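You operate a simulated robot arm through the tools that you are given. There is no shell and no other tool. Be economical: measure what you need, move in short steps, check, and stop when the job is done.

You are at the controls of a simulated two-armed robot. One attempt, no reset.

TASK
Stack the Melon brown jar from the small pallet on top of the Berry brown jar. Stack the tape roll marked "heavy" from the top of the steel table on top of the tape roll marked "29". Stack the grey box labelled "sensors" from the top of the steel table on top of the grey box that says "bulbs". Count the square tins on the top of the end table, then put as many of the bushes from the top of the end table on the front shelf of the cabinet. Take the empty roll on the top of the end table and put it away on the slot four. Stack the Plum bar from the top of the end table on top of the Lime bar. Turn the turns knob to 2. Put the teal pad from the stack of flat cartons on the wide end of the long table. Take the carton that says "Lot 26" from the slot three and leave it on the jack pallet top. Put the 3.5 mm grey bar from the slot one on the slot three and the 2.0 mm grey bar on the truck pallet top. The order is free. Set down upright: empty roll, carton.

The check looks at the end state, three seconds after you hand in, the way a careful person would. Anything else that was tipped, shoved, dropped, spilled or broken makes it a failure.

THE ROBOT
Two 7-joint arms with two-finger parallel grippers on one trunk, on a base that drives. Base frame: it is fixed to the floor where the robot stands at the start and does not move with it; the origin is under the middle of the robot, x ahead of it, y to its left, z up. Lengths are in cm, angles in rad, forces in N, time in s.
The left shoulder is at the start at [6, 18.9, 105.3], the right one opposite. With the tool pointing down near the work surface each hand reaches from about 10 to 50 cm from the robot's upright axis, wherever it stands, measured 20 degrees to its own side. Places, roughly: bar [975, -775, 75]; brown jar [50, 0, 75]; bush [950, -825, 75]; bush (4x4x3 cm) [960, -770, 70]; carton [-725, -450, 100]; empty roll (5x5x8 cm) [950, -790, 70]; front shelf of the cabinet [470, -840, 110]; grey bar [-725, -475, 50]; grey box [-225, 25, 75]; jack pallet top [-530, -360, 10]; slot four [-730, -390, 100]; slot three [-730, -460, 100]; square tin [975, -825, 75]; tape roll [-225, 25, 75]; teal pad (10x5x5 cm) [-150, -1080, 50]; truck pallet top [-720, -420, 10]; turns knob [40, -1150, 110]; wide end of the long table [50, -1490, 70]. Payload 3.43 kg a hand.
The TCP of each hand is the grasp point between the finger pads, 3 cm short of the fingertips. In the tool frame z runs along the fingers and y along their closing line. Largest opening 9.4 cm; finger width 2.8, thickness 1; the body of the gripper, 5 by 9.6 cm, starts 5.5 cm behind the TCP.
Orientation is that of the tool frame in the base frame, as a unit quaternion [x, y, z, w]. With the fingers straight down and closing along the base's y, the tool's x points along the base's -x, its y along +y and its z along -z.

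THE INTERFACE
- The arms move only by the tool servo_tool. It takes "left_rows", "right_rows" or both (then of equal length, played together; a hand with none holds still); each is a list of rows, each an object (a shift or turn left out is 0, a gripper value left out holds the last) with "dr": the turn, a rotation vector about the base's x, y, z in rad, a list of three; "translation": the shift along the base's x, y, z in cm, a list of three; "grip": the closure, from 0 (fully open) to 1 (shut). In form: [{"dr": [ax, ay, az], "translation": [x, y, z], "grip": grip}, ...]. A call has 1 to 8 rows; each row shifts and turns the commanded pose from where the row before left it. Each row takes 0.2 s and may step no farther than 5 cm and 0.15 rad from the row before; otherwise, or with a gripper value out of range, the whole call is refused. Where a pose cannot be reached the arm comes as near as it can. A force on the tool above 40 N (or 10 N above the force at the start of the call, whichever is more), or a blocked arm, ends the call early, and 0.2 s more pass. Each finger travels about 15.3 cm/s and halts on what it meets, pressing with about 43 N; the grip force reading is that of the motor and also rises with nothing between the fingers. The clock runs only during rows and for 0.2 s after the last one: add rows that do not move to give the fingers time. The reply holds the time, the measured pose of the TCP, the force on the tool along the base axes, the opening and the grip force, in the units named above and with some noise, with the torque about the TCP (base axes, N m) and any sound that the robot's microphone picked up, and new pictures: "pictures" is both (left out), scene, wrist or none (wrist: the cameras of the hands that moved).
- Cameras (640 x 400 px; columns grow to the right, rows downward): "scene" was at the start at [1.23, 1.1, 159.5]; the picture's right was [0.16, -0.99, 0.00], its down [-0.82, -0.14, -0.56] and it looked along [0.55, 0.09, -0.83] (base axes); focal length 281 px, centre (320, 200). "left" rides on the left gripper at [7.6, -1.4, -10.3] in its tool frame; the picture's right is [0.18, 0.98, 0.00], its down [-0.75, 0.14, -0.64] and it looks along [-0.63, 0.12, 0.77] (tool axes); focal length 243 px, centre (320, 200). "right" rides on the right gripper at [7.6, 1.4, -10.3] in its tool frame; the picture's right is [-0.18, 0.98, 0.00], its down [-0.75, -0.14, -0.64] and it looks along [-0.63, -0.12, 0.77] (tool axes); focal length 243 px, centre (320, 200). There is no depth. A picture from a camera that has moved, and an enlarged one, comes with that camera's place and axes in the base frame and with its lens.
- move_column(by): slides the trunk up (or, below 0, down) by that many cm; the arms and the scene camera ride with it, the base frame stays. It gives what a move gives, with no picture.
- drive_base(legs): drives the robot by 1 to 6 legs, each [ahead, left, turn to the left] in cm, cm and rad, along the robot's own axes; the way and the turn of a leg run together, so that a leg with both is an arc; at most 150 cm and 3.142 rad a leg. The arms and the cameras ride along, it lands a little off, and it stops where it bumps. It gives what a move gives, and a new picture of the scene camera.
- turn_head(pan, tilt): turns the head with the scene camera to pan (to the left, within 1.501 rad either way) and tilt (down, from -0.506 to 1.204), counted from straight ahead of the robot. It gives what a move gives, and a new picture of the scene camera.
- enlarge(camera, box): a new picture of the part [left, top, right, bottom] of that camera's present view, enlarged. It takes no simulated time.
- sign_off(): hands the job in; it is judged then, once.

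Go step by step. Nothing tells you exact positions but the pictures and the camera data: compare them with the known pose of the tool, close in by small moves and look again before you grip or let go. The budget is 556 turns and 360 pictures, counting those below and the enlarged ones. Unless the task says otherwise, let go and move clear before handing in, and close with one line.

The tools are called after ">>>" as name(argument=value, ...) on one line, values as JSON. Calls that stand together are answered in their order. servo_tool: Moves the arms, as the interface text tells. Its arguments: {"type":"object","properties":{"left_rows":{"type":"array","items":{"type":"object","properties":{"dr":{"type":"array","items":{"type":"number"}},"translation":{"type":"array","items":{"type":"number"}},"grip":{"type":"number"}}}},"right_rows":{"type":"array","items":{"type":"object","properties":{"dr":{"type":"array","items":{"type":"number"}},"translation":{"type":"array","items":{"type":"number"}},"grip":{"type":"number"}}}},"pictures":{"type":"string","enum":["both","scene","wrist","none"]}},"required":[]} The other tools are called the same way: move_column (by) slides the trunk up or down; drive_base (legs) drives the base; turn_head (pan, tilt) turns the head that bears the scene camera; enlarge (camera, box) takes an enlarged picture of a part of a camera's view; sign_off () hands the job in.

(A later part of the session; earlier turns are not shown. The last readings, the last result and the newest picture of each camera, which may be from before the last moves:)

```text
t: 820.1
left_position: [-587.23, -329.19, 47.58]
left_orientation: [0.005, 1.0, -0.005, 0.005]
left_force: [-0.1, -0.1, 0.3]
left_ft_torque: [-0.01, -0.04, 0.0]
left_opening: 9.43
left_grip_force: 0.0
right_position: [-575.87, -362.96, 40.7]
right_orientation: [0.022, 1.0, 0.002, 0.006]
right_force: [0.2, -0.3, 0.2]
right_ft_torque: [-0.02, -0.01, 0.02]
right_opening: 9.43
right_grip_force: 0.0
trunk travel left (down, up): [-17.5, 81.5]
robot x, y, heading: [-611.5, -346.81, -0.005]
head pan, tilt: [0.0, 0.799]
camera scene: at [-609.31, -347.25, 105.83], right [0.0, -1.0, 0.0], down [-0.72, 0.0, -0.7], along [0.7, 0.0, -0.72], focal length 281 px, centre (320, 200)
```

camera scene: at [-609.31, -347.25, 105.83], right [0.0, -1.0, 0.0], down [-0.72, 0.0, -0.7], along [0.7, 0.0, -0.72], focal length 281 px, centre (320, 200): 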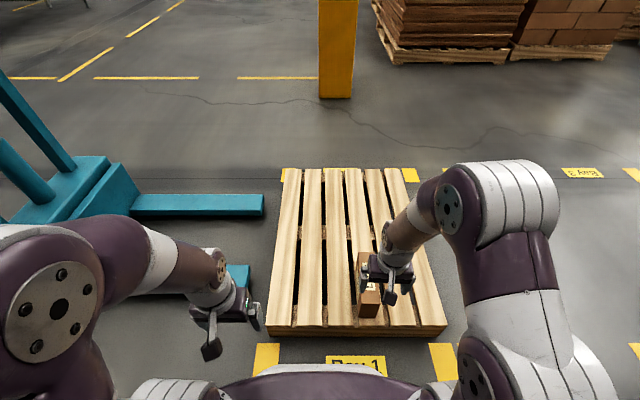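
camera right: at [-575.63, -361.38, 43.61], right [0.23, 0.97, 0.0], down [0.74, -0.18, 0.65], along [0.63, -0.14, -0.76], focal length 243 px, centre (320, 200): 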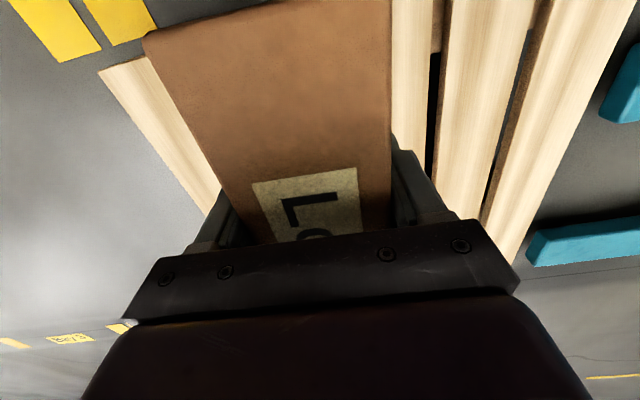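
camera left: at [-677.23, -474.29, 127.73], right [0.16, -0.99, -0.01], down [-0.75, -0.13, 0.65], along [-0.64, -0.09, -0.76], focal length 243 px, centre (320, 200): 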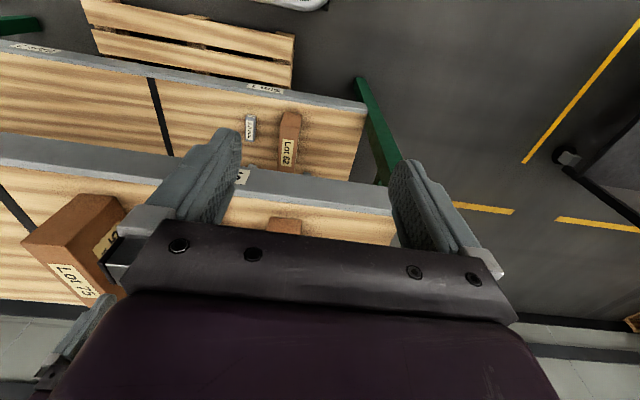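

>>> drive_base(legs=[[-29, 0, 0], [0, -60, 0], [0, 0, 3.14], [0, 50, 0]])

>>> move_column(by=18)

>>> turn_head(pan=0, tilt=0.75)

```text
t: 834.9
left_position: [-667.33, -473.58, 47.59]
left_orientation: [1.0, -0.02, -0.006, -0.006]
left_force: [-0.4, -0.8, -1.0]
left_ft_torque: [-0.01, 0.03, -0.01]
left_opening: 9.4
left_grip_force: 0.0
right_position: [-677.86, -439.37, 40.62]
right_orientation: [0.999, -0.036, -0.006, 0.001]
right_force: [-0.8, 0.0, -0.6]
right_ft_torque: [-0.03, 0.01, 0.01]
right_opening: 9.41
right_grip_force: 0.0
trunk travel left (down, up): [-17.5, 81.5]
robot x, y, heading: [-642.41, -456.3, 3.113]
head pan, tilt: [0.0, 0.799]
camera scene: at [-644.39, -456.37, 105.83], right [0.03, 1.0, 0.0], down [0.72, -0.02, -0.7], along [-0.7, 0.02, -0.72], focal length 281 px, centre (320, 200)
```

scene: 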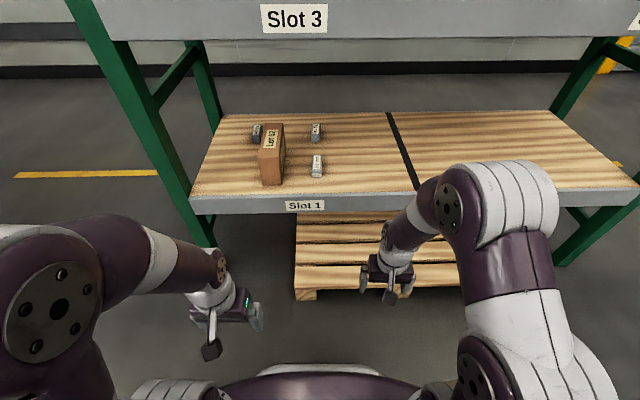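

```text
t: 836.9
left_position: [-667.26, -473.6, 65.58]
left_orientation: [1.0, -0.02, -0.006, -0.006]
left_force: [-0.2, -0.3, -0.4]
left_ft_torque: [-0.01, -0.02, -0.01]
left_opening: 9.42
left_grip_force: 0.0
right_position: [-677.84, -439.46, 58.59]
right_orientation: [0.999, -0.036, -0.007, 0.002]
right_force: [0.0, -1.1, 0.4]
right_ft_torque: [-0.03, -0.01, 0.01]
right_opening: 9.37
right_grip_force: 0.1
trunk travel left (down, up): [-35.5, 63.5]
robot x, y, heading: [-642.51, -456.18, 3.113]
head pan, tilt: [0.0, 0.799]
```

```text
t: 837.5
left_position: [-667.45, -473.68, 65.49]
left_orientation: [1.0, -0.02, -0.006, -0.006]
left_force: [-0.5, 0.1, 0.2]
left_ft_torque: [0.02, 0.05, -0.03]
left_opening: 9.41
left_grip_force: 0.0
right_position: [-677.86, -439.37, 58.7]
right_orientation: [0.999, -0.036, -0.006, 0.002]
right_force: [0.0, -0.2, 0.1]
right_ft_torque: [-0.01, -0.02, -0.04]
right_opening: 9.37
right_grip_force: 0.0
trunk travel left (down, up): [-35.5, 63.5]
robot x, y, heading: [-642.34, -456.53, 3.12]
head pan, tilt: [0.0, 0.75]
camera scene: at [-644.61, -456.37, 124.23], right [0.03, 1.0, 0.0], down [0.68, -0.02, -0.73], along [-0.73, 0.02, -0.68], focal length 281 px, centre (320, 200)
```

scene: 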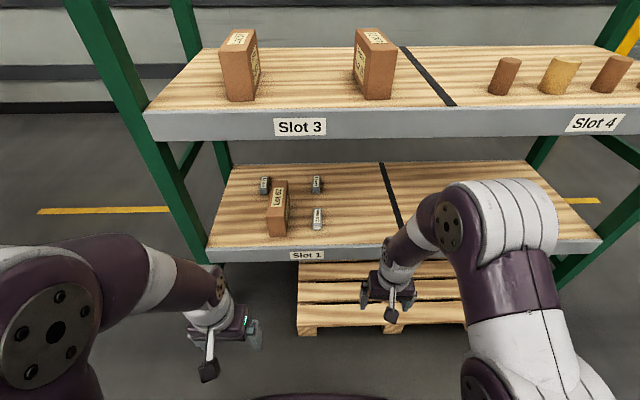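

>>> enlarge(camera="scene", box=[240, 165, 350, 250])

```text
4.71 times, centred on (295, 208) of scene
camera zoom: at [-644.61, -456.37, 124.23], right [0.03, 1.0, 0.0], down [0.68, -0.02, -0.73], along [-0.73, 0.02, -0.68], focal length 1322 px, centre (438, 165)
```

zoom: 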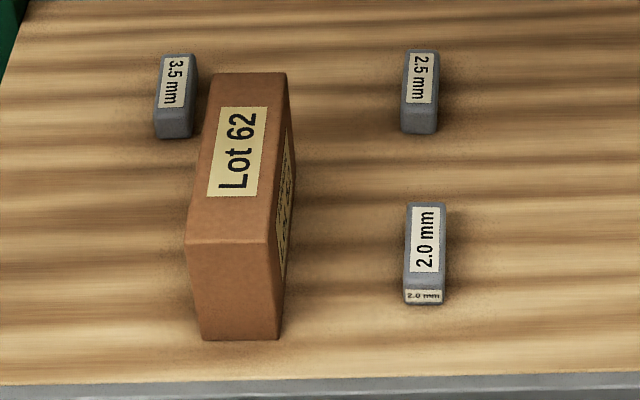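

>>> drive_base(legs=[[18, 0, 0.02]])

>>> servo_tool(right_rows=[{"translation": [-1, -3, 1], "dr": [0, 0.1, 0]}, {"translation": [-2, -3, 0], "dr": [0, 0.1, 0]}, {"translation": [-2, -3, 0], "dr": [0, 0.1, 0]}, {"translation": [-2, -3, 0], "dr": [0, 0.1, 0]}, {"translation": [-2, -3, 0], "dr": [0, 0.1, 0]}, {"translation": [0, 0, 0]}], pictures="both")

```text
t: 839.0
left_position: [-684.75, -473.95, 65.6]
left_orientation: [1.0, -0.008, -0.005, -0.006]
left_force: [-0.2, 0.2, -0.3]
left_ft_torque: [-0.04, -0.01, 0.0]
left_opening: 9.4
left_grip_force: 0.0
right_position: [-695.99, -440.01, 58.71]
right_orientation: [1.0, -0.024, -0.006, 0.001]
right_force: [0.3, 0.1, 0.6]
right_ft_torque: [-0.02, 0.0, -0.01]
right_opening: 9.42
right_grip_force: 0.1
trunk travel left (down, up): [-35.5, 63.5]
robot x, y, heading: [-660.15, -456.24, 3.133]
head pan, tilt: [0.0, 0.75]
camera scene: at [-662.43, -456.13, 124.23], right [0.0, 1.0, 0.0], down [0.68, 0.0, -0.73], along [-0.73, 0.0, -0.68], focal length 281 px, centre (320, 200)
```

scene: 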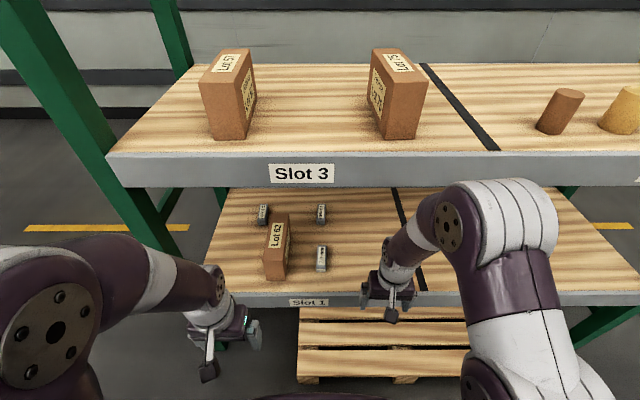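

```text
t: 840.4
left_position: [-684.65, -474.02, 65.61]
left_orientation: [1.0, -0.008, -0.006, -0.006]
left_force: [0.0, 0.3, 0.1]
left_ft_torque: [0.01, 0.02, 0.01]
left_opening: 9.4
left_grip_force: 0.1
right_position: [-704.97, -455.15, 59.7]
right_orientation: [0.967, -0.023, -0.254, 0.007]
right_force: [1.4, 0.0, 1.1]
right_ft_torque: [0.03, 0.01, 0.02]
right_opening: 9.41
right_grip_force: 0.0
trunk travel left (down, up): [-35.5, 63.5]
robot x, y, heading: [-660.36, -456.31, 3.138]
head pan, tilt: [0.0, 0.75]
camera scene: at [-662.34, -456.13, 124.23], right [0.0, 1.0, 0.0], down [0.68, 0.0, -0.73], along [-0.73, 0.0, -0.68], focal length 281 px, centre (320, 200)
camera right: at [-693.26, -456.86, 64.95], right [-0.2, -0.97, 0.12], down [-0.33, 0.18, 0.93], along [-0.92, 0.15, -0.36], focal length 243 px, centre (320, 200)
```

scene: 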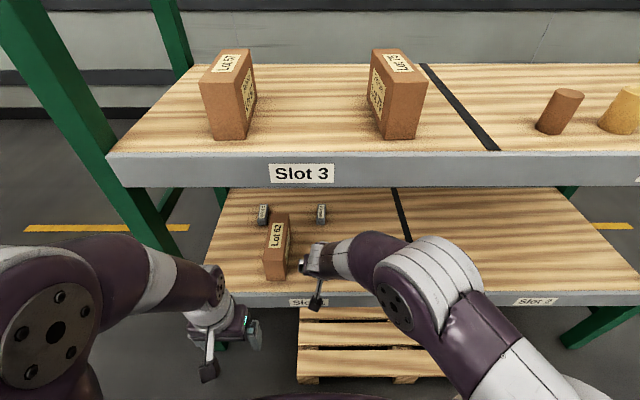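
right: 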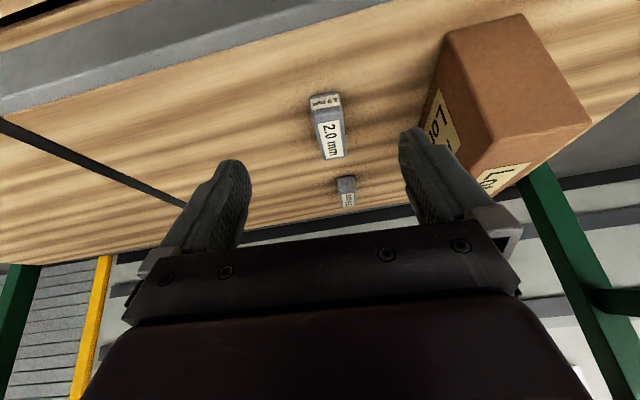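

>>> servo_tool(right_rows=[{"translation": [-4, 0, 0], "grip": 0.3}, {"translation": [-4, 0, 0]}, {"translation": [-2.7, 0, -2]}, {"translation": [0, 0, -4]}, {"translation": [0, 0, -2]}, {"translation": [0, 0, 0]}], pictures="wrist")

```text
t: 841.8
left_position: [-684.6, -473.93, 65.53]
left_orientation: [1.0, -0.008, -0.006, -0.006]
left_force: [-0.6, -0.2, 0.3]
left_ft_torque: [0.01, 0.0, 0.01]
left_opening: 9.4
left_grip_force: 0.1
right_position: [-715.49, -454.9, 51.96]
right_orientation: [0.967, -0.024, -0.254, 0.008]
right_force: [-0.3, -0.3, -0.1]
right_ft_torque: [0.0, -0.03, -0.01]
right_opening: 6.61
right_grip_force: 0.1
trunk travel left (down, up): [-35.5, 63.5]
robot x, y, heading: [-660.41, -455.8, 3.141]
head pan, tilt: [0.0, 0.75]
camera right: at [-703.88, -456.76, 57.03], right [-0.2, -0.97, 0.12], down [-0.34, 0.18, 0.92], along [-0.92, 0.15, -0.36], focal length 243 px, centre (320, 200)
```

right: 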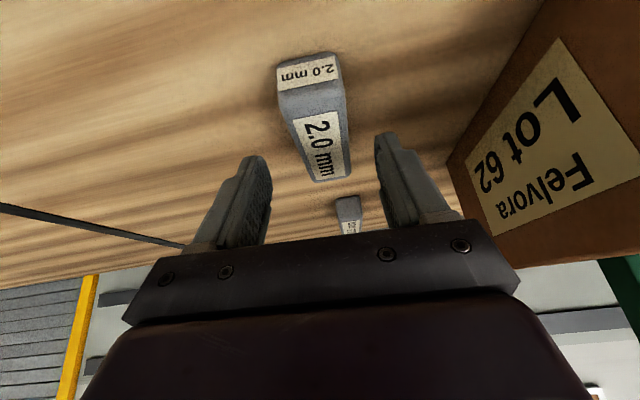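

>>> servo_tool(right_rows=[{"translation": [-0.3, -0.6, -1.5]}, {"translation": [0, 0, -0.9]}, {"translation": [0, 0, 0]}, {"grip": 0.6}, {"grip": 1}, {"grip": 1}], pictures="wrist")

```text
t: 843.2
left_position: [-684.61, -473.96, 65.58]
left_orientation: [1.0, -0.008, -0.006, -0.006]
left_force: [0.7, -0.2, 0.0]
left_ft_torque: [0.01, 0.01, 0.01]
left_opening: 9.39
left_grip_force: 0.1
right_position: [-715.95, -455.51, 49.46]
right_orientation: [0.967, -0.024, -0.253, 0.006]
right_force: [0.2, 0.0, 0.4]
right_ft_torque: [-0.02, 0.05, 0.01]
right_opening: 3.51
right_grip_force: 42.9
trunk travel left (down, up): [-35.5, 63.5]
robot x, y, heading: [-660.37, -455.97, 3.14]
head pan, tilt: [0.0, 0.75]
camera right: at [-704.28, -457.3, 54.64], right [-0.2, -0.97, 0.12], down [-0.34, 0.18, 0.92], along [-0.92, 0.15, -0.36], focal length 243 px, centre (320, 200)
```

right: 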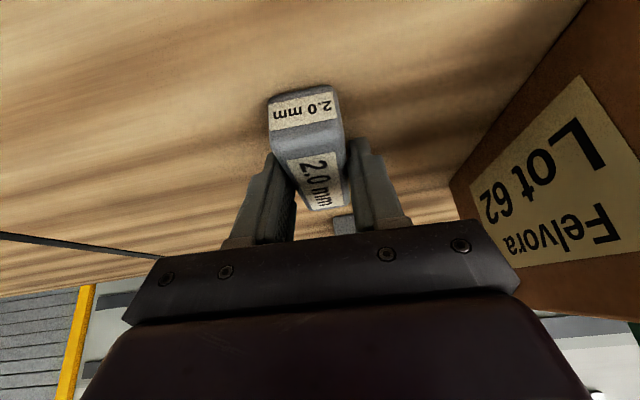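

>>> servo_tool(right_rows=[{"translation": [0, 0, 2]}, {"translation": [0, 0, 4]}, {"translation": [4, 1, 2]}, {"translation": [4, 2, 0]}, {"translation": [4, 2, 0]}, {"translation": [4, 2, 0]}, {"translation": [4, 2, 0]}, {"translation": [0, 2, 0]}], pictures="none")

>>> servo_tool(left_rows=[{"translation": [0, 0, 4]}, {"translation": [0, 0, 4]}, {"translation": [0, 0, 0]}], pictures="none")

```text
t: 845.0
left_position: [-684.61, -473.89, 65.42]
left_orientation: [1.0, -0.008, -0.006, -0.006]
left_force: [-0.5, -0.3, -0.4]
left_ft_torque: [-0.01, -0.02, 0.01]
left_opening: 9.38
left_grip_force: 0.1
right_position: [-696.16, -444.38, 57.39]
right_orientation: [0.967, -0.023, -0.253, 0.007]
right_force: [0.1, 0.1, -0.9]
right_ft_torque: [0.0, -0.01, 0.01]
right_opening: 3.51
right_grip_force: 43.0
trunk travel left (down, up): [-35.5, 63.5]
robot x, y, heading: [-660.3, -456.06, 3.137]
head pan, tilt: [0.0, 0.75]
```

```text
t: 845.8
left_position: [-684.9, -474.01, 73.38]
left_orientation: [1.0, -0.008, -0.007, -0.006]
left_force: [-0.6, 0.1, 0.5]
left_ft_torque: [-0.02, -0.03, -0.01]
left_opening: 9.4
left_grip_force: 0.1
right_position: [-696.04, -444.41, 57.55]
right_orientation: [0.967, -0.023, -0.253, 0.007]
right_force: [-0.2, 0.2, -1.2]
right_ft_torque: [-0.02, -0.02, 0.02]
right_opening: 3.53
right_grip_force: 43.0
trunk travel left (down, up): [-35.5, 63.5]
robot x, y, heading: [-660.31, -456.19, 3.134]
head pan, tilt: [0.0, 0.75]
```

>>> move_column(by=-33)

>>> turn_head(pan=0, tilt=1.0)

>>> servo_tool(right_rows=[{"translation": [0, 0, -2]}, {"translation": [0, 0, 0]}], pictures="wrist")

```text
t: 849.0
left_position: [-684.8, -473.97, 40.51]
left_orientation: [1.0, -0.008, -0.006, -0.006]
left_force: [0.5, -0.3, 0.0]
left_ft_torque: [0.01, 0.0, 0.01]
left_opening: 9.42
left_grip_force: 0.0
right_position: [-696.06, -444.44, 24.53]
right_orientation: [0.967, -0.023, -0.253, 0.008]
right_force: [-0.9, 0.4, -0.3]
right_ft_torque: [0.02, -0.01, 0.02]
right_opening: 3.54
right_grip_force: 42.9
trunk travel left (down, up): [-2.5, 96.5]
robot x, y, heading: [-660.4, -456.11, 3.133]
head pan, tilt: [0.0, 0.75]
```

```text
t: 849.8
left_position: [-684.76, -473.91, 40.57]
left_orientation: [1.0, -0.008, -0.007, -0.007]
left_force: [0.5, -0.5, 0.4]
left_ft_torque: [0.02, 0.0, -0.01]
left_opening: 9.42
left_grip_force: 0.0
right_position: [-696.2, -444.51, 24.45]
right_orientation: [0.967, -0.023, -0.252, 0.007]
right_force: [0.0, 0.4, -0.6]
right_ft_torque: [-0.02, -0.03, -0.01]
right_opening: 3.54
right_grip_force: 42.8
trunk travel left (down, up): [-2.5, 96.5]
robot x, y, heading: [-660.43, -455.94, 3.139]
head pan, tilt: [0.0, 1.0]
camera scene: at [-661.03, -456.14, 89.32], right [0.0, 1.0, 0.0], down [0.84, 0.0, -0.54], along [-0.54, 0.0, -0.84], focal length 281 px, centre (320, 200)
```

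scene: 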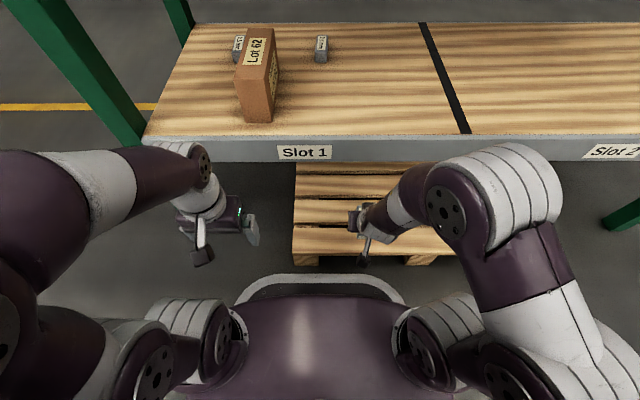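

```text
t: 850.4
left_position: [-684.78, -473.91, 40.52]
left_orientation: [1.0, -0.008, -0.006, -0.006]
left_force: [-0.6, -0.3, -0.8]
left_ft_torque: [-0.01, 0.01, 0.01]
left_opening: 9.39
left_grip_force: 0.1
right_position: [-696.04, -444.44, 22.57]
right_orientation: [0.967, -0.023, -0.253, 0.007]
right_force: [0.0, 0.4, -0.7]
right_ft_torque: [0.03, -0.03, -0.01]
right_opening: 3.54
right_grip_force: 42.9
trunk travel left (down, up): [-2.5, 96.5]
robot x, y, heading: [-660.22, -456.19, 3.131]
head pan, tilt: [0.0, 1.0]
camera right: at [-684.42, -446.28, 27.73], right [-0.2, -0.97, 0.12], down [-0.34, 0.18, 0.92], along [-0.92, 0.15, -0.36], focal length 243 px, centre (320, 200)
```

right: 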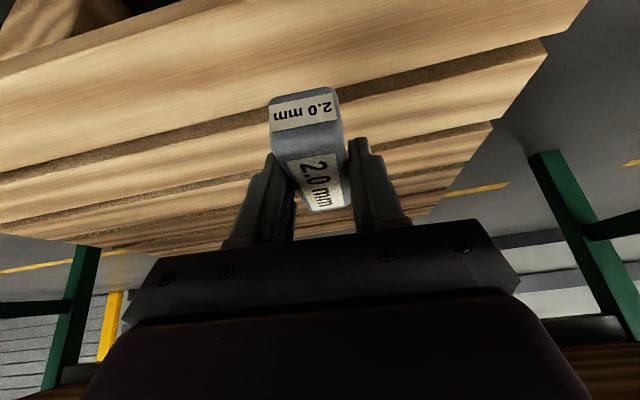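

>>> servo_tool(right_rows=[{"translation": [0.4, 0, -3]}, {"translation": [0, 0, -2]}, {"translation": [0, 0, 0]}], pictures="none")

>>> servo_tool(right_rows=[{"translation": [0, 0, -0.7]}, {"translation": [0, 0, 0]}], pictures="none")

>>> servo_tool(right_rows=[{"translation": [0, 0, -0.5]}, {"translation": [0, 0, 0]}], pictures="wrist")

```text
t: 850.8
left_position: [-684.58, -473.95, 40.5]
left_orientation: [1.0, -0.008, -0.006, -0.007]
left_force: [0.1, 0.0, 0.4]
left_ft_torque: [0.02, -0.01, 0.04]
left_opening: 9.41
left_grip_force: 0.1
right_position: [-696.21, -444.79, 20.51]
right_orientation: [0.966, -0.02, -0.256, 0.009]
right_force: [2.5, 4.7, 27.2]
right_ft_torque: [-0.48, -3.56, 0.63]
right_opening: 3.53
right_grip_force: 43.1
trunk travel left (down, up): [-2.5, 96.5]
robot x, y, heading: [-660.53, -455.75, 3.14]
head pan, tilt: [0.0, 1.0]
stopped in row 2 (right hand): the force on the tool passed its limit at 145 N (the readings are from after the stop); the commanded pose is now the measured one
```

```text
t: 851.1
left_position: [-684.68, -473.94, 40.4]
left_orientation: [1.0, -0.007, -0.007, -0.008]
left_force: [0.5, 0.7, 0.2]
left_ft_torque: [-0.02, 0.05, 0.02]
left_opening: 9.4
left_grip_force: 0.0
right_position: [-696.28, -444.57, 20.49]
right_orientation: [0.966, -0.018, -0.258, 0.012]
right_force: [3.4, 4.1, 27.8]
right_ft_torque: [-0.44, -3.66, 0.59]
right_opening: 3.54
right_grip_force: 43.3
trunk travel left (down, up): [-2.5, 96.5]
robot x, y, heading: [-660.09, -455.96, 3.136]
head pan, tilt: [0.0, 1.0]
stopped in row 1 (right hand): the force on the tool passed its limit at 57 N (the readings are from after the stop); the commanded pose is now the measured one
```

```text
t: 851.4
left_position: [-684.87, -473.88, 40.45]
left_orientation: [1.0, -0.008, -0.005, -0.007]
left_force: [-0.1, -0.4, 0.2]
left_ft_torque: [0.01, 0.01, 0.03]
left_opening: 9.41
left_grip_force: 0.2
right_position: [-696.22, -444.81, 20.58]
right_orientation: [0.966, -0.018, -0.258, 0.011]
right_force: [2.4, 4.2, 25.0]
right_ft_torque: [-0.43, -3.29, 0.5]
right_opening: 3.51
right_grip_force: 43.3
trunk travel left (down, up): [-2.5, 96.5]
robot x, y, heading: [-660.07, -455.98, 3.136]
head pan, tilt: [0.0, 1.0]
stopped in row 1 (right hand): the force on the tool passed its limit at 50 N (the readings are from after the stop); the commanded pose is now the measured one
camera right: at [-684.55, -446.48, 25.65], right [-0.19, -0.97, 0.12], down [-0.33, 0.18, 0.93], along [-0.93, 0.13, -0.35], focal length 243 px, centre (320, 200)
```

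right: 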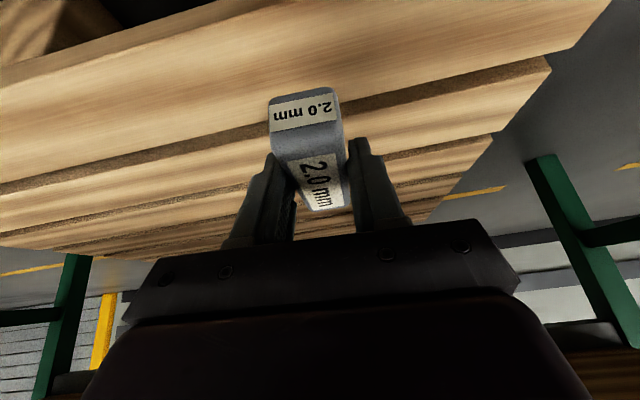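

>>> servo_tool(right_rows=[{"translation": [0, 0, 3]}, {"translation": [0, 0, 4]}, {"translation": [0, 0, 0], "dr": [0, -0.01, 0]}, {"translation": [0, 0, 0]}], pictures="none")

>>> drive_base(legs=[[-12, 0, 0]])

>>> servo_tool(right_rows=[{"translation": [-4, 0, 0]}, {"translation": [-4, 0, 0]}, {"translation": [-4, 0, -2]}, {"translation": [0, 0, -2]}, {"translation": [0, 0, 0]}], pictures="wrist")

```text
t: 852.4
left_position: [-684.84, -473.9, 40.43]
left_orientation: [1.0, -0.008, -0.005, -0.007]
left_force: [0.2, -0.3, 0.1]
left_ft_torque: [-0.03, 0.0, 0.03]
left_opening: 9.39
left_grip_force: 0.1
right_position: [-696.19, -444.64, 27.37]
right_orientation: [0.967, -0.019, -0.253, 0.011]
right_force: [-0.3, -0.4, -0.3]
right_ft_torque: [-0.03, -0.04, -0.01]
right_opening: 3.5
right_grip_force: 43.5
trunk travel left (down, up): [-2.5, 96.5]
robot x, y, heading: [-660.47, -456.25, 3.134]
head pan, tilt: [0.0, 1.0]
```

```text
t: 853.6
left_position: [-672.79, -474.07, 40.33]
left_orientation: [1.0, -0.008, -0.005, -0.007]
left_force: [0.6, -0.3, 0.6]
left_ft_torque: [0.0, -0.01, -0.01]
left_opening: 9.39
left_grip_force: 0.1
right_position: [-684.33, -444.74, 27.34]
right_orientation: [0.967, -0.018, -0.252, 0.011]
right_force: [0.3, -0.7, -0.4]
right_ft_torque: [0.01, -0.02, 0.01]
right_opening: 3.52
right_grip_force: 43.2
trunk travel left (down, up): [-2.5, 96.5]
robot x, y, heading: [-648.38, -456.39, 3.139]
head pan, tilt: [0.0, 1.0]
camera scene: at [-649.15, -456.19, 89.32], right [0.0, 1.0, 0.0], down [0.84, 0.0, -0.54], along [-0.54, 0.0, -0.84], focal length 281 px, centre (320, 200)
```

scene: 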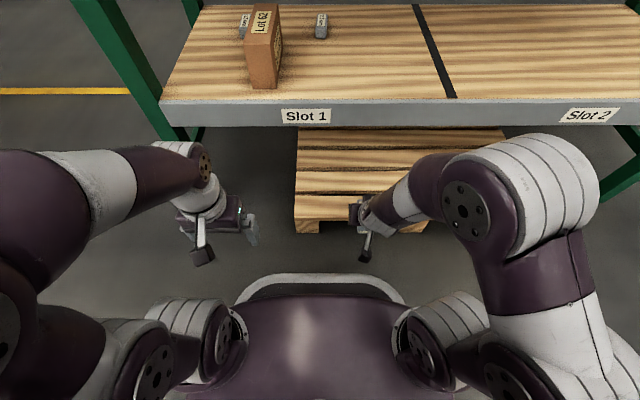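

```text
t: 854.8
left_position: [-672.89, -474.02, 40.38]
left_orientation: [1.0, -0.007, -0.006, -0.007]
left_force: [-0.3, -0.4, -0.7]
left_ft_torque: [-0.02, 0.0, 0.01]
left_opening: 9.38
left_grip_force: 0.1
right_position: [-696.36, -444.86, 23.41]
right_orientation: [0.967, -0.018, -0.253, 0.011]
right_force: [0.4, -0.4, -0.2]
right_ft_torque: [0.0, -0.02, 0.0]
right_opening: 3.53
right_grip_force: 43.0
trunk travel left (down, up): [-2.5, 96.5]
robot x, y, heading: [-648.34, -456.33, 3.141]
head pan, tilt: [0.0, 1.0]
camera right: at [-684.62, -446.49, 28.66], right [-0.19, -0.97, 0.12], down [-0.34, 0.18, 0.92], along [-0.92, 0.13, -0.36], focal length 243 px, centre (320, 200)
```

right: 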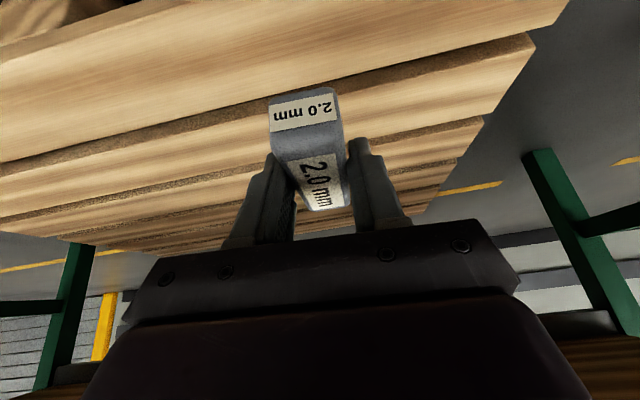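

>>> servo_tool(right_rows=[{"translation": [0.4, 0, -3]}, {"translation": [0, 0, -2]}, {"translation": [0, 0, 0]}], pictures="none")

>>> servo_tool(right_rows=[{"translation": [0, 0, -0.8]}, {"translation": [0, 0, 0]}], pictures="none")

>>> servo_tool(right_rows=[{"translation": [0, 0, -0.6]}, {"translation": [0, 0, 0]}], pictures="none")

```text
t: 855.6
left_position: [-672.81, -473.92, 40.37]
left_orientation: [1.0, -0.008, -0.005, -0.006]
left_force: [-0.4, -0.7, -0.8]
left_ft_torque: [-0.04, 0.01, 0.0]
left_opening: 9.41
left_grip_force: 0.1
right_position: [-695.91, -444.84, 18.44]
right_orientation: [0.967, -0.019, -0.253, 0.01]
right_force: [-0.5, 0.5, -1.0]
right_ft_torque: [0.02, 0.0, 0.02]
right_opening: 3.52
right_grip_force: 43.3
trunk travel left (down, up): [-2.5, 96.5]
robot x, y, heading: [-648.32, -455.97, 3.136]
head pan, tilt: [0.0, 1.0]
```

```text
t: 856.2
left_position: [-672.94, -473.94, 40.48]
left_orientation: [1.0, -0.008, -0.005, -0.007]
left_force: [-0.1, 0.2, 0.0]
left_ft_torque: [0.01, 0.0, -0.03]
left_opening: 9.4
left_grip_force: 0.1
right_position: [-695.89, -444.94, 17.71]
right_orientation: [0.967, -0.018, -0.253, 0.011]
right_force: [0.5, -0.1, -2.1]
right_ft_torque: [0.03, 0.0, 0.02]
right_opening: 3.55
right_grip_force: 43.1
trunk travel left (down, up): [-2.5, 96.5]
robot x, y, heading: [-648.5, -455.95, 3.135]
head pan, tilt: [0.0, 1.0]
```

```text
t: 856.8
left_position: [-672.89, -474.0, 40.43]
left_orientation: [1.0, -0.008, -0.005, -0.007]
left_force: [0.0, 0.3, -0.2]
left_ft_torque: [0.01, 0.0, -0.02]
left_opening: 9.41
left_grip_force: 0.1
right_position: [-695.87, -444.86, 16.99]
right_orientation: [0.967, -0.019, -0.252, 0.011]
right_force: [0.7, 0.2, -0.3]
right_ft_torque: [0.0, 0.0, -0.01]
right_opening: 3.55
right_grip_force: 43.3
trunk travel left (down, up): [-2.5, 96.5]
robot x, y, heading: [-648.43, -455.87, 3.14]
head pan, tilt: [0.0, 1.0]
```

>>> servo_tool(right_rows=[{"translation": [0, 0, -0.6]}, {"translation": [0, 0, 0]}], pictures="none")

>>> servo_tool(right_rows=[{"translation": [0, 0, -0.5]}, {"translation": [0, 0, 0]}], pictures="wrist")

```text
t: 857.4
left_position: [-672.86, -474.01, 40.54]
left_orientation: [1.0, -0.008, -0.005, -0.007]
left_force: [0.4, 0.3, 0.6]
left_ft_torque: [0.0, 0.02, 0.03]
left_opening: 9.41
left_grip_force: 0.0
right_position: [-696.03, -444.85, 16.4]
right_orientation: [0.967, -0.018, -0.253, 0.012]
right_force: [0.5, 0.2, -0.9]
right_ft_torque: [-0.03, 0.02, 0.02]
right_opening: 3.53
right_grip_force: 42.6
trunk travel left (down, up): [-2.5, 96.5]
robot x, y, heading: [-648.76, -455.89, 3.137]
head pan, tilt: [0.0, 1.0]
```

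```text
t: 858.0
left_position: [-672.96, -473.92, 40.44]
left_orientation: [1.0, -0.008, -0.005, -0.007]
left_force: [-0.2, 0.0, -0.2]
left_ft_torque: [-0.01, -0.02, -0.02]
left_opening: 9.4
left_grip_force: 0.1
right_position: [-695.9, -444.81, 15.81]
right_orientation: [0.967, -0.019, -0.252, 0.011]
right_force: [-1.0, 0.5, -1.7]
right_ft_torque: [0.0, -0.04, 0.02]
right_opening: 3.54
right_grip_force: 43.1
trunk travel left (down, up): [-2.5, 96.5]
robot x, y, heading: [-648.34, -456.26, 3.139]
head pan, tilt: [0.0, 1.0]
camera right: at [-684.22, -446.51, 21.11], right [-0.19, -0.97, 0.12], down [-0.34, 0.18, 0.92], along [-0.92, 0.14, -0.36], focal length 243 px, centre (320, 200)
```

right: 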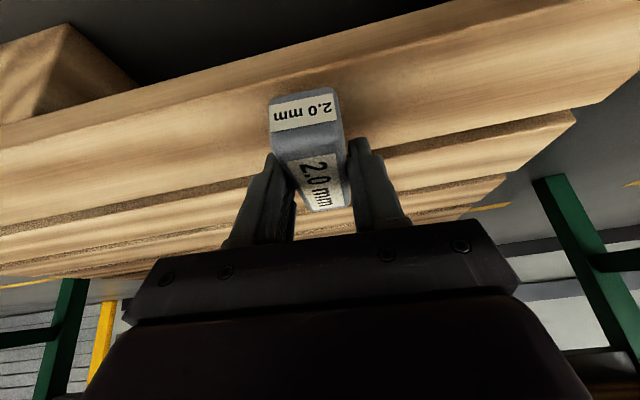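

>>> servo_tool(right_rows=[{"translation": [0, 0, -0.4]}, {"translation": [0, 0, 0]}], pictures="none")

>>> servo_tool(right_rows=[{"translation": [0, 0, -0.3]}, {"translation": [0, 0, 0]}], pictures="none")

```text
t: 858.6
left_position: [-672.85, -474.03, 40.3]
left_orientation: [1.0, -0.007, -0.006, -0.007]
left_force: [0.4, -0.3, 0.1]
left_ft_torque: [0.01, 0.02, 0.02]
left_opening: 9.38
left_grip_force: 0.1
right_position: [-695.8, -444.9, 15.44]
right_orientation: [0.967, -0.019, -0.253, 0.011]
right_force: [-0.1, -0.2, -0.5]
right_ft_torque: [-0.04, -0.01, 0.03]
right_opening: 3.55
right_grip_force: 42.7
trunk travel left (down, up): [-2.5, 96.5]
robot x, y, heading: [-648.18, -456.27, 3.139]
head pan, tilt: [0.0, 1.0]
```

```text
t: 859.2
left_position: [-672.82, -473.89, 40.53]
left_orientation: [1.0, -0.007, -0.005, -0.006]
left_force: [-0.1, -0.7, -0.1]
left_ft_torque: [-0.01, 0.01, 0.04]
left_opening: 9.4
left_grip_force: 0.0
right_position: [-695.83, -444.84, 15.12]
right_orientation: [0.967, -0.018, -0.252, 0.011]
right_force: [0.9, -0.4, -0.6]
right_ft_torque: [-0.01, -0.04, -0.03]
right_opening: 3.53
right_grip_force: 43.5
trunk travel left (down, up): [-2.5, 96.5]
robot x, y, heading: [-648.59, -456.36, 3.142]
head pan, tilt: [0.0, 1.0]
```

>>> servo_tool(right_rows=[{"translation": [0, 0, -0.4]}, {"translation": [0, 0, 0]}], pictures="none")

>>> servo_tool(right_rows=[{"translation": [0, 0, -0.4]}, {"translation": [0, 0, 0]}], pictures="none")

```text
t: 859.8
left_position: [-672.99, -474.05, 40.38]
left_orientation: [1.0, -0.008, -0.005, -0.007]
left_force: [-0.2, 0.0, 0.2]
left_ft_torque: [0.04, -0.04, 0.0]
left_opening: 9.4
left_grip_force: 0.1
right_position: [-695.83, -444.8, 14.7]
right_orientation: [0.967, -0.019, -0.252, 0.01]
right_force: [-0.1, 0.1, 0.1]
right_ft_torque: [0.03, 0.01, -0.02]
right_opening: 3.51
right_grip_force: 43.5
trunk travel left (down, up): [-2.5, 96.5]
robot x, y, heading: [-648.48, -455.95, 3.137]
head pan, tilt: [0.0, 1.0]
```

```text
t: 860.4
left_position: [-672.74, -473.94, 40.39]
left_orientation: [1.0, -0.007, -0.006, -0.007]
left_force: [0.0, -0.1, -0.9]
left_ft_torque: [0.0, -0.04, 0.03]
left_opening: 9.36
left_grip_force: 0.0
right_position: [-695.93, -444.8, 14.54]
right_orientation: [0.967, -0.019, -0.255, 0.01]
right_force: [2.5, -1.0, 17.3]
right_ft_torque: [0.25, -0.24, -0.01]
right_opening: 3.55
right_grip_force: 42.4
trunk travel left (down, up): [-2.5, 96.5]
robot x, y, heading: [-648.45, -456.13, 3.14]
head pan, tilt: [0.0, 1.0]
```

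Contact with the pallet. I release and lift.

>>> servo_tool(right_rows=[{"translation": [0, 0, 0.15]}, {"grip": 0.55}, {"grip": 0.4}, {"grip": 0.3}, {"translation": [0.5, 0, 2]}, {"translation": [1, 0, 4]}, {"translation": [0, 0, 4]}, {"translation": [0, 0, 4]}], pictures="both")

```text
t: 862.2
left_position: [-672.92, -474.02, 40.24]
left_orientation: [1.0, -0.007, -0.005, -0.006]
left_force: [-0.2, -0.4, -0.5]
left_ft_torque: [0.0, -0.02, 0.0]
left_opening: 9.44
left_grip_force: 0.1
right_position: [-694.53, -444.79, 28.53]
right_orientation: [0.968, -0.019, -0.252, 0.01]
right_force: [0.2, 1.2, -0.8]
right_ft_torque: [0.03, -0.02, 0.0]
right_opening: 6.59
right_grip_force: 0.1
trunk travel left (down, up): [-2.5, 96.5]
robot x, y, heading: [-648.45, -455.71, 3.136]
head pan, tilt: [0.0, 1.0]
camera scene: at [-649.15, -456.18, 89.31], right [0.0, 1.0, 0.0], down [0.84, 0.0, -0.54], along [-0.54, 0.0, -0.84], focal length 281 px, centre (320, 200)
camera right: at [-682.88, -446.54, 33.83], right [-0.19, -0.97, 0.12], down [-0.34, 0.18, 0.92], along [-0.92, 0.14, -0.37], focal length 243 px, centre (320, 200)
```

scene: 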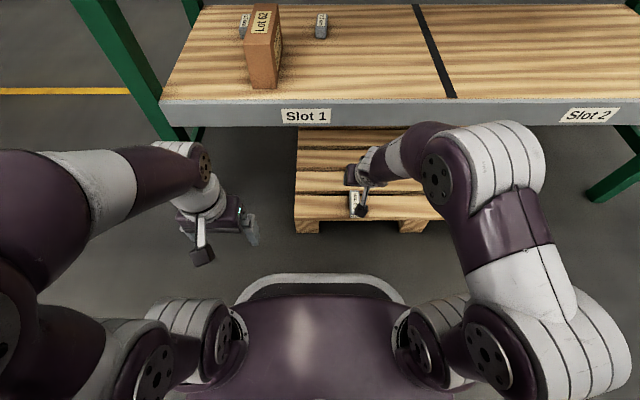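
right: 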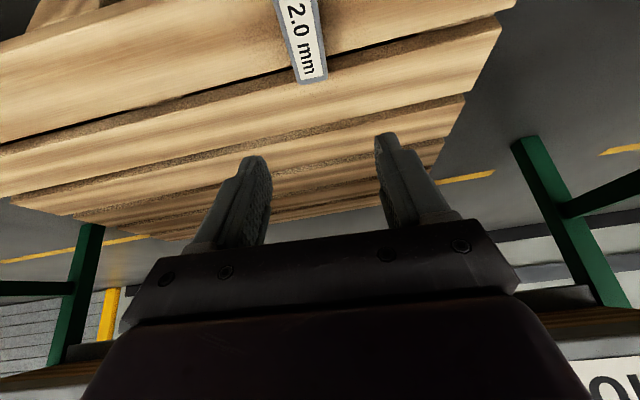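

>>> move_column(by=33)

>>> servo_tool(left_rows=[{"translation": [-2, 0, -1], "dr": [0, 0.143, 0]}, {"translation": [-2, 0, -1], "dr": [0, 0.143, 0]}, {"translation": [-2, 0, -1], "dr": [0, 0.143, 0]}, {"translation": [-2, 0, -1], "dr": [0, 0.143, 0]}, {"translation": [-2, 0, -1], "dr": [0, 0.143, 0]}, {"translation": [-2, 0, -1], "dr": [0, 0.143, 0]}, {"translation": [-2, 0, -1], "dr": [0, 0.142, 0]}, {"translation": [0, 0, 0]}], right_rows=[{"translation": [0, 2, 2]}, {"translation": [0, 2, 2], "dr": [0, -0.1, 0]}, {"translation": [0, 2, 2], "dr": [0, -0.1, 0]}, {"translation": [0, 2, 0], "dr": [0, -0.1, 0]}, {"translation": [0, 2, 0], "dr": [0, -0.1, 0]}, {"translation": [0, 0, 0], "dr": [0, -0.1, 0]}, {"translation": [0, 0, 0]}, {"translation": [0, 0, 0]}], pictures="none")

```text
t: 865.5
left_position: [-672.84, -474.04, 73.5]
left_orientation: [1.0, -0.008, -0.005, -0.008]
left_force: [0.2, -0.8, -0.7]
left_ft_torque: [-0.04, 0.0, -0.02]
left_opening: 9.41
left_grip_force: 0.0
right_position: [-694.58, -444.79, 61.54]
right_orientation: [0.968, -0.017, -0.252, 0.012]
right_force: [0.6, 0.0, -0.4]
right_ft_torque: [-0.01, 0.02, 0.01]
right_opening: 6.57
right_grip_force: 0.1
trunk travel left (down, up): [-35.5, 63.5]
robot x, y, heading: [-648.26, -456.29, 3.134]
head pan, tilt: [0.0, 1.0]
```

```text
t: 867.2
left_position: [-687.59, -473.67, 66.28]
left_orientation: [0.875, -0.01, -0.484, -0.002]
left_force: [1.3, -0.1, -0.4]
left_ft_torque: [-0.02, 0.0, 0.01]
left_opening: 9.42
left_grip_force: 0.1
left hand out of reach, approached as far as the arm can: row 3
right_position: [-694.47, -434.78, 67.52]
right_orientation: [1.0, -0.021, -0.003, 0.006]
right_force: [1.1, -0.4, 0.5]
right_ft_torque: [0.0, 0.0, 0.0]
right_opening: 6.58
right_grip_force: 0.0
trunk travel left (down, up): [-35.5, 63.5]
robot x, y, heading: [-648.43, -456.26, 3.143]
head pan, tilt: [0.0, 1.0]
```

>>> servo_tool(right_rows=[{"translation": [4, 0, 0], "grip": 0}, {"translation": [4, 0, 0]}, {"translation": [4, 0, 0]}, {"translation": [3, 0, 0]}], pictures="none")

>>> drive_base(legs=[[14, 4, 0]])

>>> servo_tool(left_rows=[{"translation": [-3, 0, 0], "grip": 0.3}, {"translation": [-3, 0, 0]}, {"translation": [0, 0, 0]}], pictures="both")

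```text
t: 868.2
left_position: [-687.54, -473.71, 66.29]
left_orientation: [0.875, -0.009, -0.484, -0.002]
left_force: [-0.6, -0.7, -0.4]
left_ft_torque: [0.01, 0.03, -0.01]
left_opening: 9.37
left_grip_force: 0.0
right_position: [-679.31, -434.85, 67.69]
right_orientation: [1.0, -0.021, -0.004, 0.005]
right_force: [-0.3, 0.4, 0.1]
right_ft_torque: [0.02, -0.01, -0.01]
right_opening: 9.4
right_grip_force: 0.0
trunk travel left (down, up): [-35.5, 63.5]
robot x, y, heading: [-648.25, -456.07, 3.141]
head pan, tilt: [0.0, 1.0]
```

```text
t: 869.6
left_position: [-701.71, -477.63, 66.29]
left_orientation: [0.876, -0.011, -0.483, -0.003]
left_force: [0.0, 0.9, 0.3]
left_ft_torque: [-0.01, 0.03, 0.0]
left_opening: 9.4
left_grip_force: 0.0
right_position: [-693.53, -438.7, 67.58]
right_orientation: [1.0, -0.022, -0.004, 0.006]
right_force: [0.3, -0.9, 0.1]
right_ft_torque: [-0.06, 0.0, 0.02]
right_opening: 9.42
right_grip_force: 0.0
trunk travel left (down, up): [-35.5, 63.5]
robot x, y, heading: [-662.5, -460.04, 3.137]
head pan, tilt: [0.0, 1.0]
camera scene: at [-663.25, -460.17, 122.32], right [0.01, 1.0, 0.0], down [0.84, -0.01, -0.54], along [-0.54, 0.0, -0.84], focal length 281 px, centre (320, 200)
```

scene: 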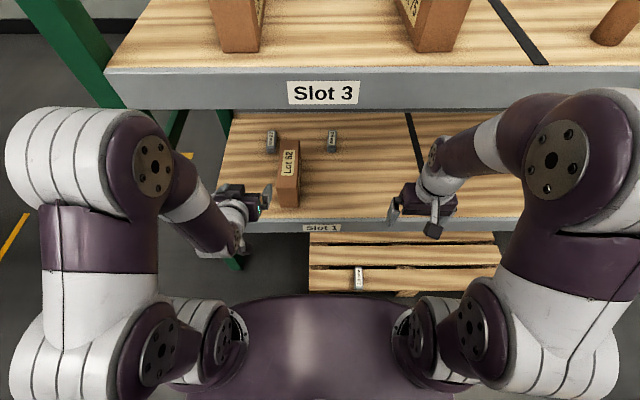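

```text
t: 870.4
left_position: [-707.69, -477.56, 66.32]
left_orientation: [0.875, -0.011, -0.484, -0.003]
left_force: [-0.3, -0.8, 0.6]
left_ft_torque: [0.03, -0.02, 0.05]
left_opening: 6.58
left_grip_force: 0.1
right_position: [-693.38, -438.8, 67.62]
right_orientation: [1.0, -0.022, -0.005, 0.006]
right_force: [0.4, -0.9, -0.1]
right_ft_torque: [0.0, -0.01, 0.01]
right_opening: 9.4
right_grip_force: 0.0
trunk travel left (down, up): [-35.5, 63.5]
robot x, y, heading: [-662.32, -459.86, 3.137]
head pan, tilt: [0.0, 1.0]
camera scene: at [-663.15, -460.14, 122.32], right [0.01, 1.0, 0.0], down [0.84, -0.01, -0.54], along [-0.54, 0.0, -0.84], focal length 281 px, centre (320, 200)
camera left: at [-694.83, -476.2, 65.26], right [0.08, -0.99, -0.15], down [0.14, -0.14, 0.98], along [-0.99, -0.1, 0.13], focal length 243 px, centre (320, 200)
```

scene: 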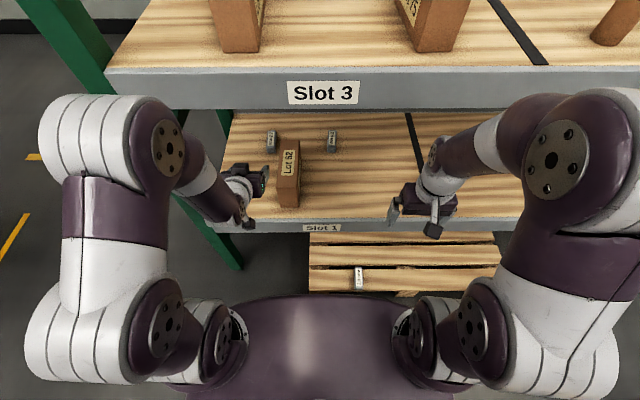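
left: 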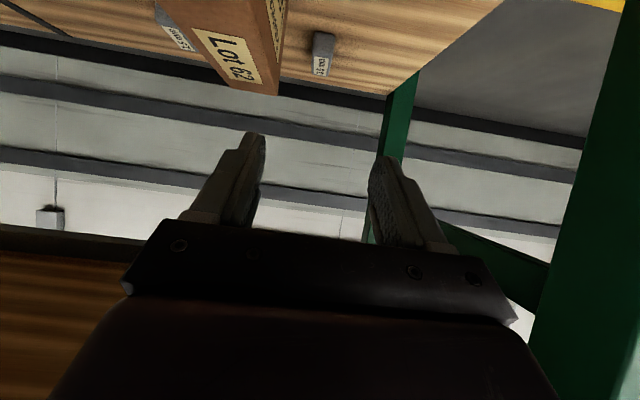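

>>> servo_tool(left_rows=[{"translation": [-4, -0.7, -1], "dr": [0, 0, -0.05]}, {"translation": [-4, 0, -1]}, {"translation": [-4, 0, -1]}, {"translation": [-4, 0, -1]}, {"translation": [-4, 0, -2]}, {"translation": [-4, 0, -2]}, {"translation": [0, 0, 0]}], pictures="both")

```text
t: 872.0
left_position: [-731.59, -478.3, 58.37]
left_orientation: [0.874, -0.032, -0.484, -0.015]
left_force: [-0.9, -0.4, -1.0]
left_ft_torque: [0.0, -0.01, 0.0]
left_opening: 6.58
left_grip_force: 0.1
right_position: [-693.42, -438.74, 67.66]
right_orientation: [1.0, -0.021, -0.005, 0.006]
right_force: [-0.3, -0.5, -1.0]
right_ft_torque: [-0.02, -0.02, 0.01]
right_opening: 9.38
right_grip_force: 0.1
trunk travel left (down, up): [-35.5, 63.5]
robot x, y, heading: [-662.45, -459.94, 3.132]
head pan, tilt: [0.0, 1.0]
camera scene: at [-663.16, -460.14, 122.32], right [0.01, 1.0, 0.0], down [0.84, -0.01, -0.54], along [-0.54, 0.0, -0.84], focal length 281 px, centre (320, 200)
camera left: at [-718.79, -477.59, 57.41], right [0.03, -0.99, -0.15], down [0.13, -0.15, 0.98], along [-0.99, -0.05, 0.13], focal length 243 px, centre (320, 200)
```

scene: 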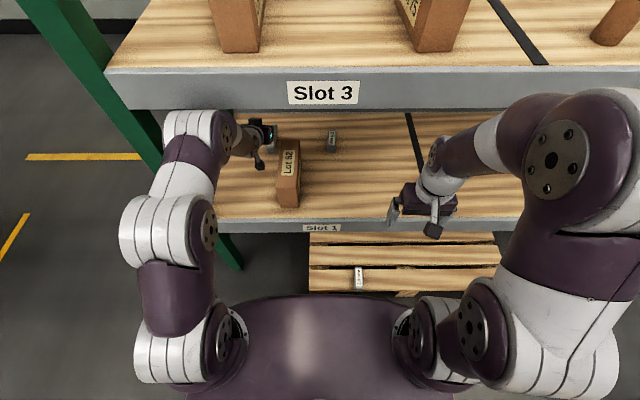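
left: 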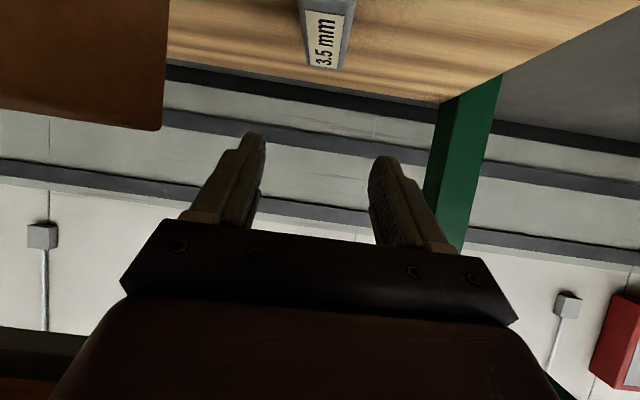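

>>> servo_tool(left_rows=[{"translation": [-2, 0.4, -3]}, {"translation": [-1, 0, -3]}, {"translation": [-1.2, 0, -2.5]}, {"translation": [0, 0, 0]}], pictures="wrist")

```text
t: 873.0
left_position: [-735.94, -477.97, 49.67]
left_orientation: [0.874, -0.033, -0.485, -0.015]
left_force: [0.4, 0.0, 0.3]
left_ft_torque: [0.02, -0.01, 0.01]
left_opening: 6.58
left_grip_force: 0.1
right_position: [-693.49, -438.7, 67.67]
right_orientation: [1.0, -0.021, -0.004, 0.006]
right_force: [-0.6, -0.2, -0.3]
right_ft_torque: [-0.06, -0.01, 0.0]
right_opening: 9.41
right_grip_force: 0.1
trunk travel left (down, up): [-35.5, 63.5]
robot x, y, heading: [-662.16, -460.03, 3.137]
head pan, tilt: [0.0, 1.0]
camera left: at [-723.13, -477.32, 48.78], right [0.03, -0.99, -0.15], down [0.13, -0.15, 0.98], along [-0.99, -0.05, 0.13], focal length 243 px, centre (320, 200)
```

left: 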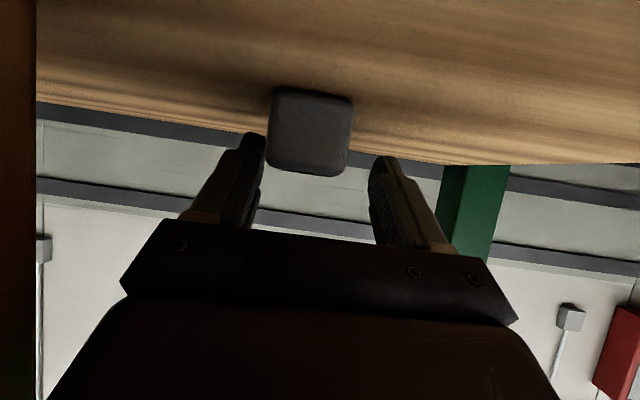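

>>> servo_tool(left_rows=[{"translation": [-0.5, 0.1, -0.6]}, {"translation": [0, 0, 0]}, {"grip": 0.55}, {"grip": 1}, {"grip": 1}], pictures="wrist")

```text
t: 874.2
left_position: [-736.36, -477.85, 49.18]
left_orientation: [0.874, -0.033, -0.484, -0.016]
left_force: [0.2, 0.1, 0.5]
left_ft_torque: [0.0, 0.01, 0.02]
left_opening: 3.54
left_grip_force: 43.0
right_position: [-693.37, -438.75, 67.57]
right_orientation: [1.0, -0.022, -0.005, 0.006]
right_force: [0.2, 0.4, -0.3]
right_ft_torque: [0.03, 0.0, -0.03]
right_opening: 9.39
right_grip_force: 0.1
trunk travel left (down, up): [-35.5, 63.5]
robot x, y, heading: [-662.69, -460.16, 3.136]
head pan, tilt: [0.0, 1.0]
camera left: at [-723.62, -477.16, 48.27], right [0.03, -0.99, -0.15], down [0.13, -0.15, 0.98], along [-0.99, -0.05, 0.13], focal length 243 px, centre (320, 200)
```

left: 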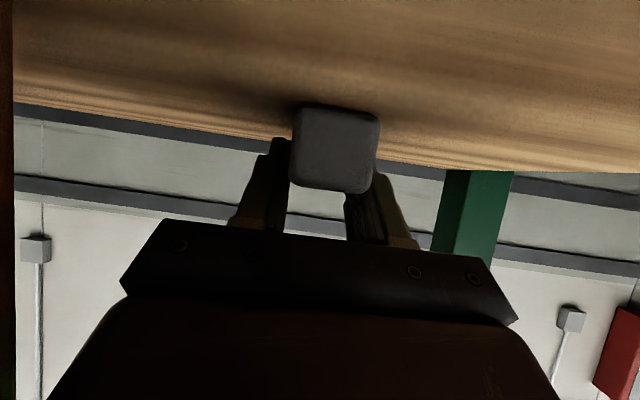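

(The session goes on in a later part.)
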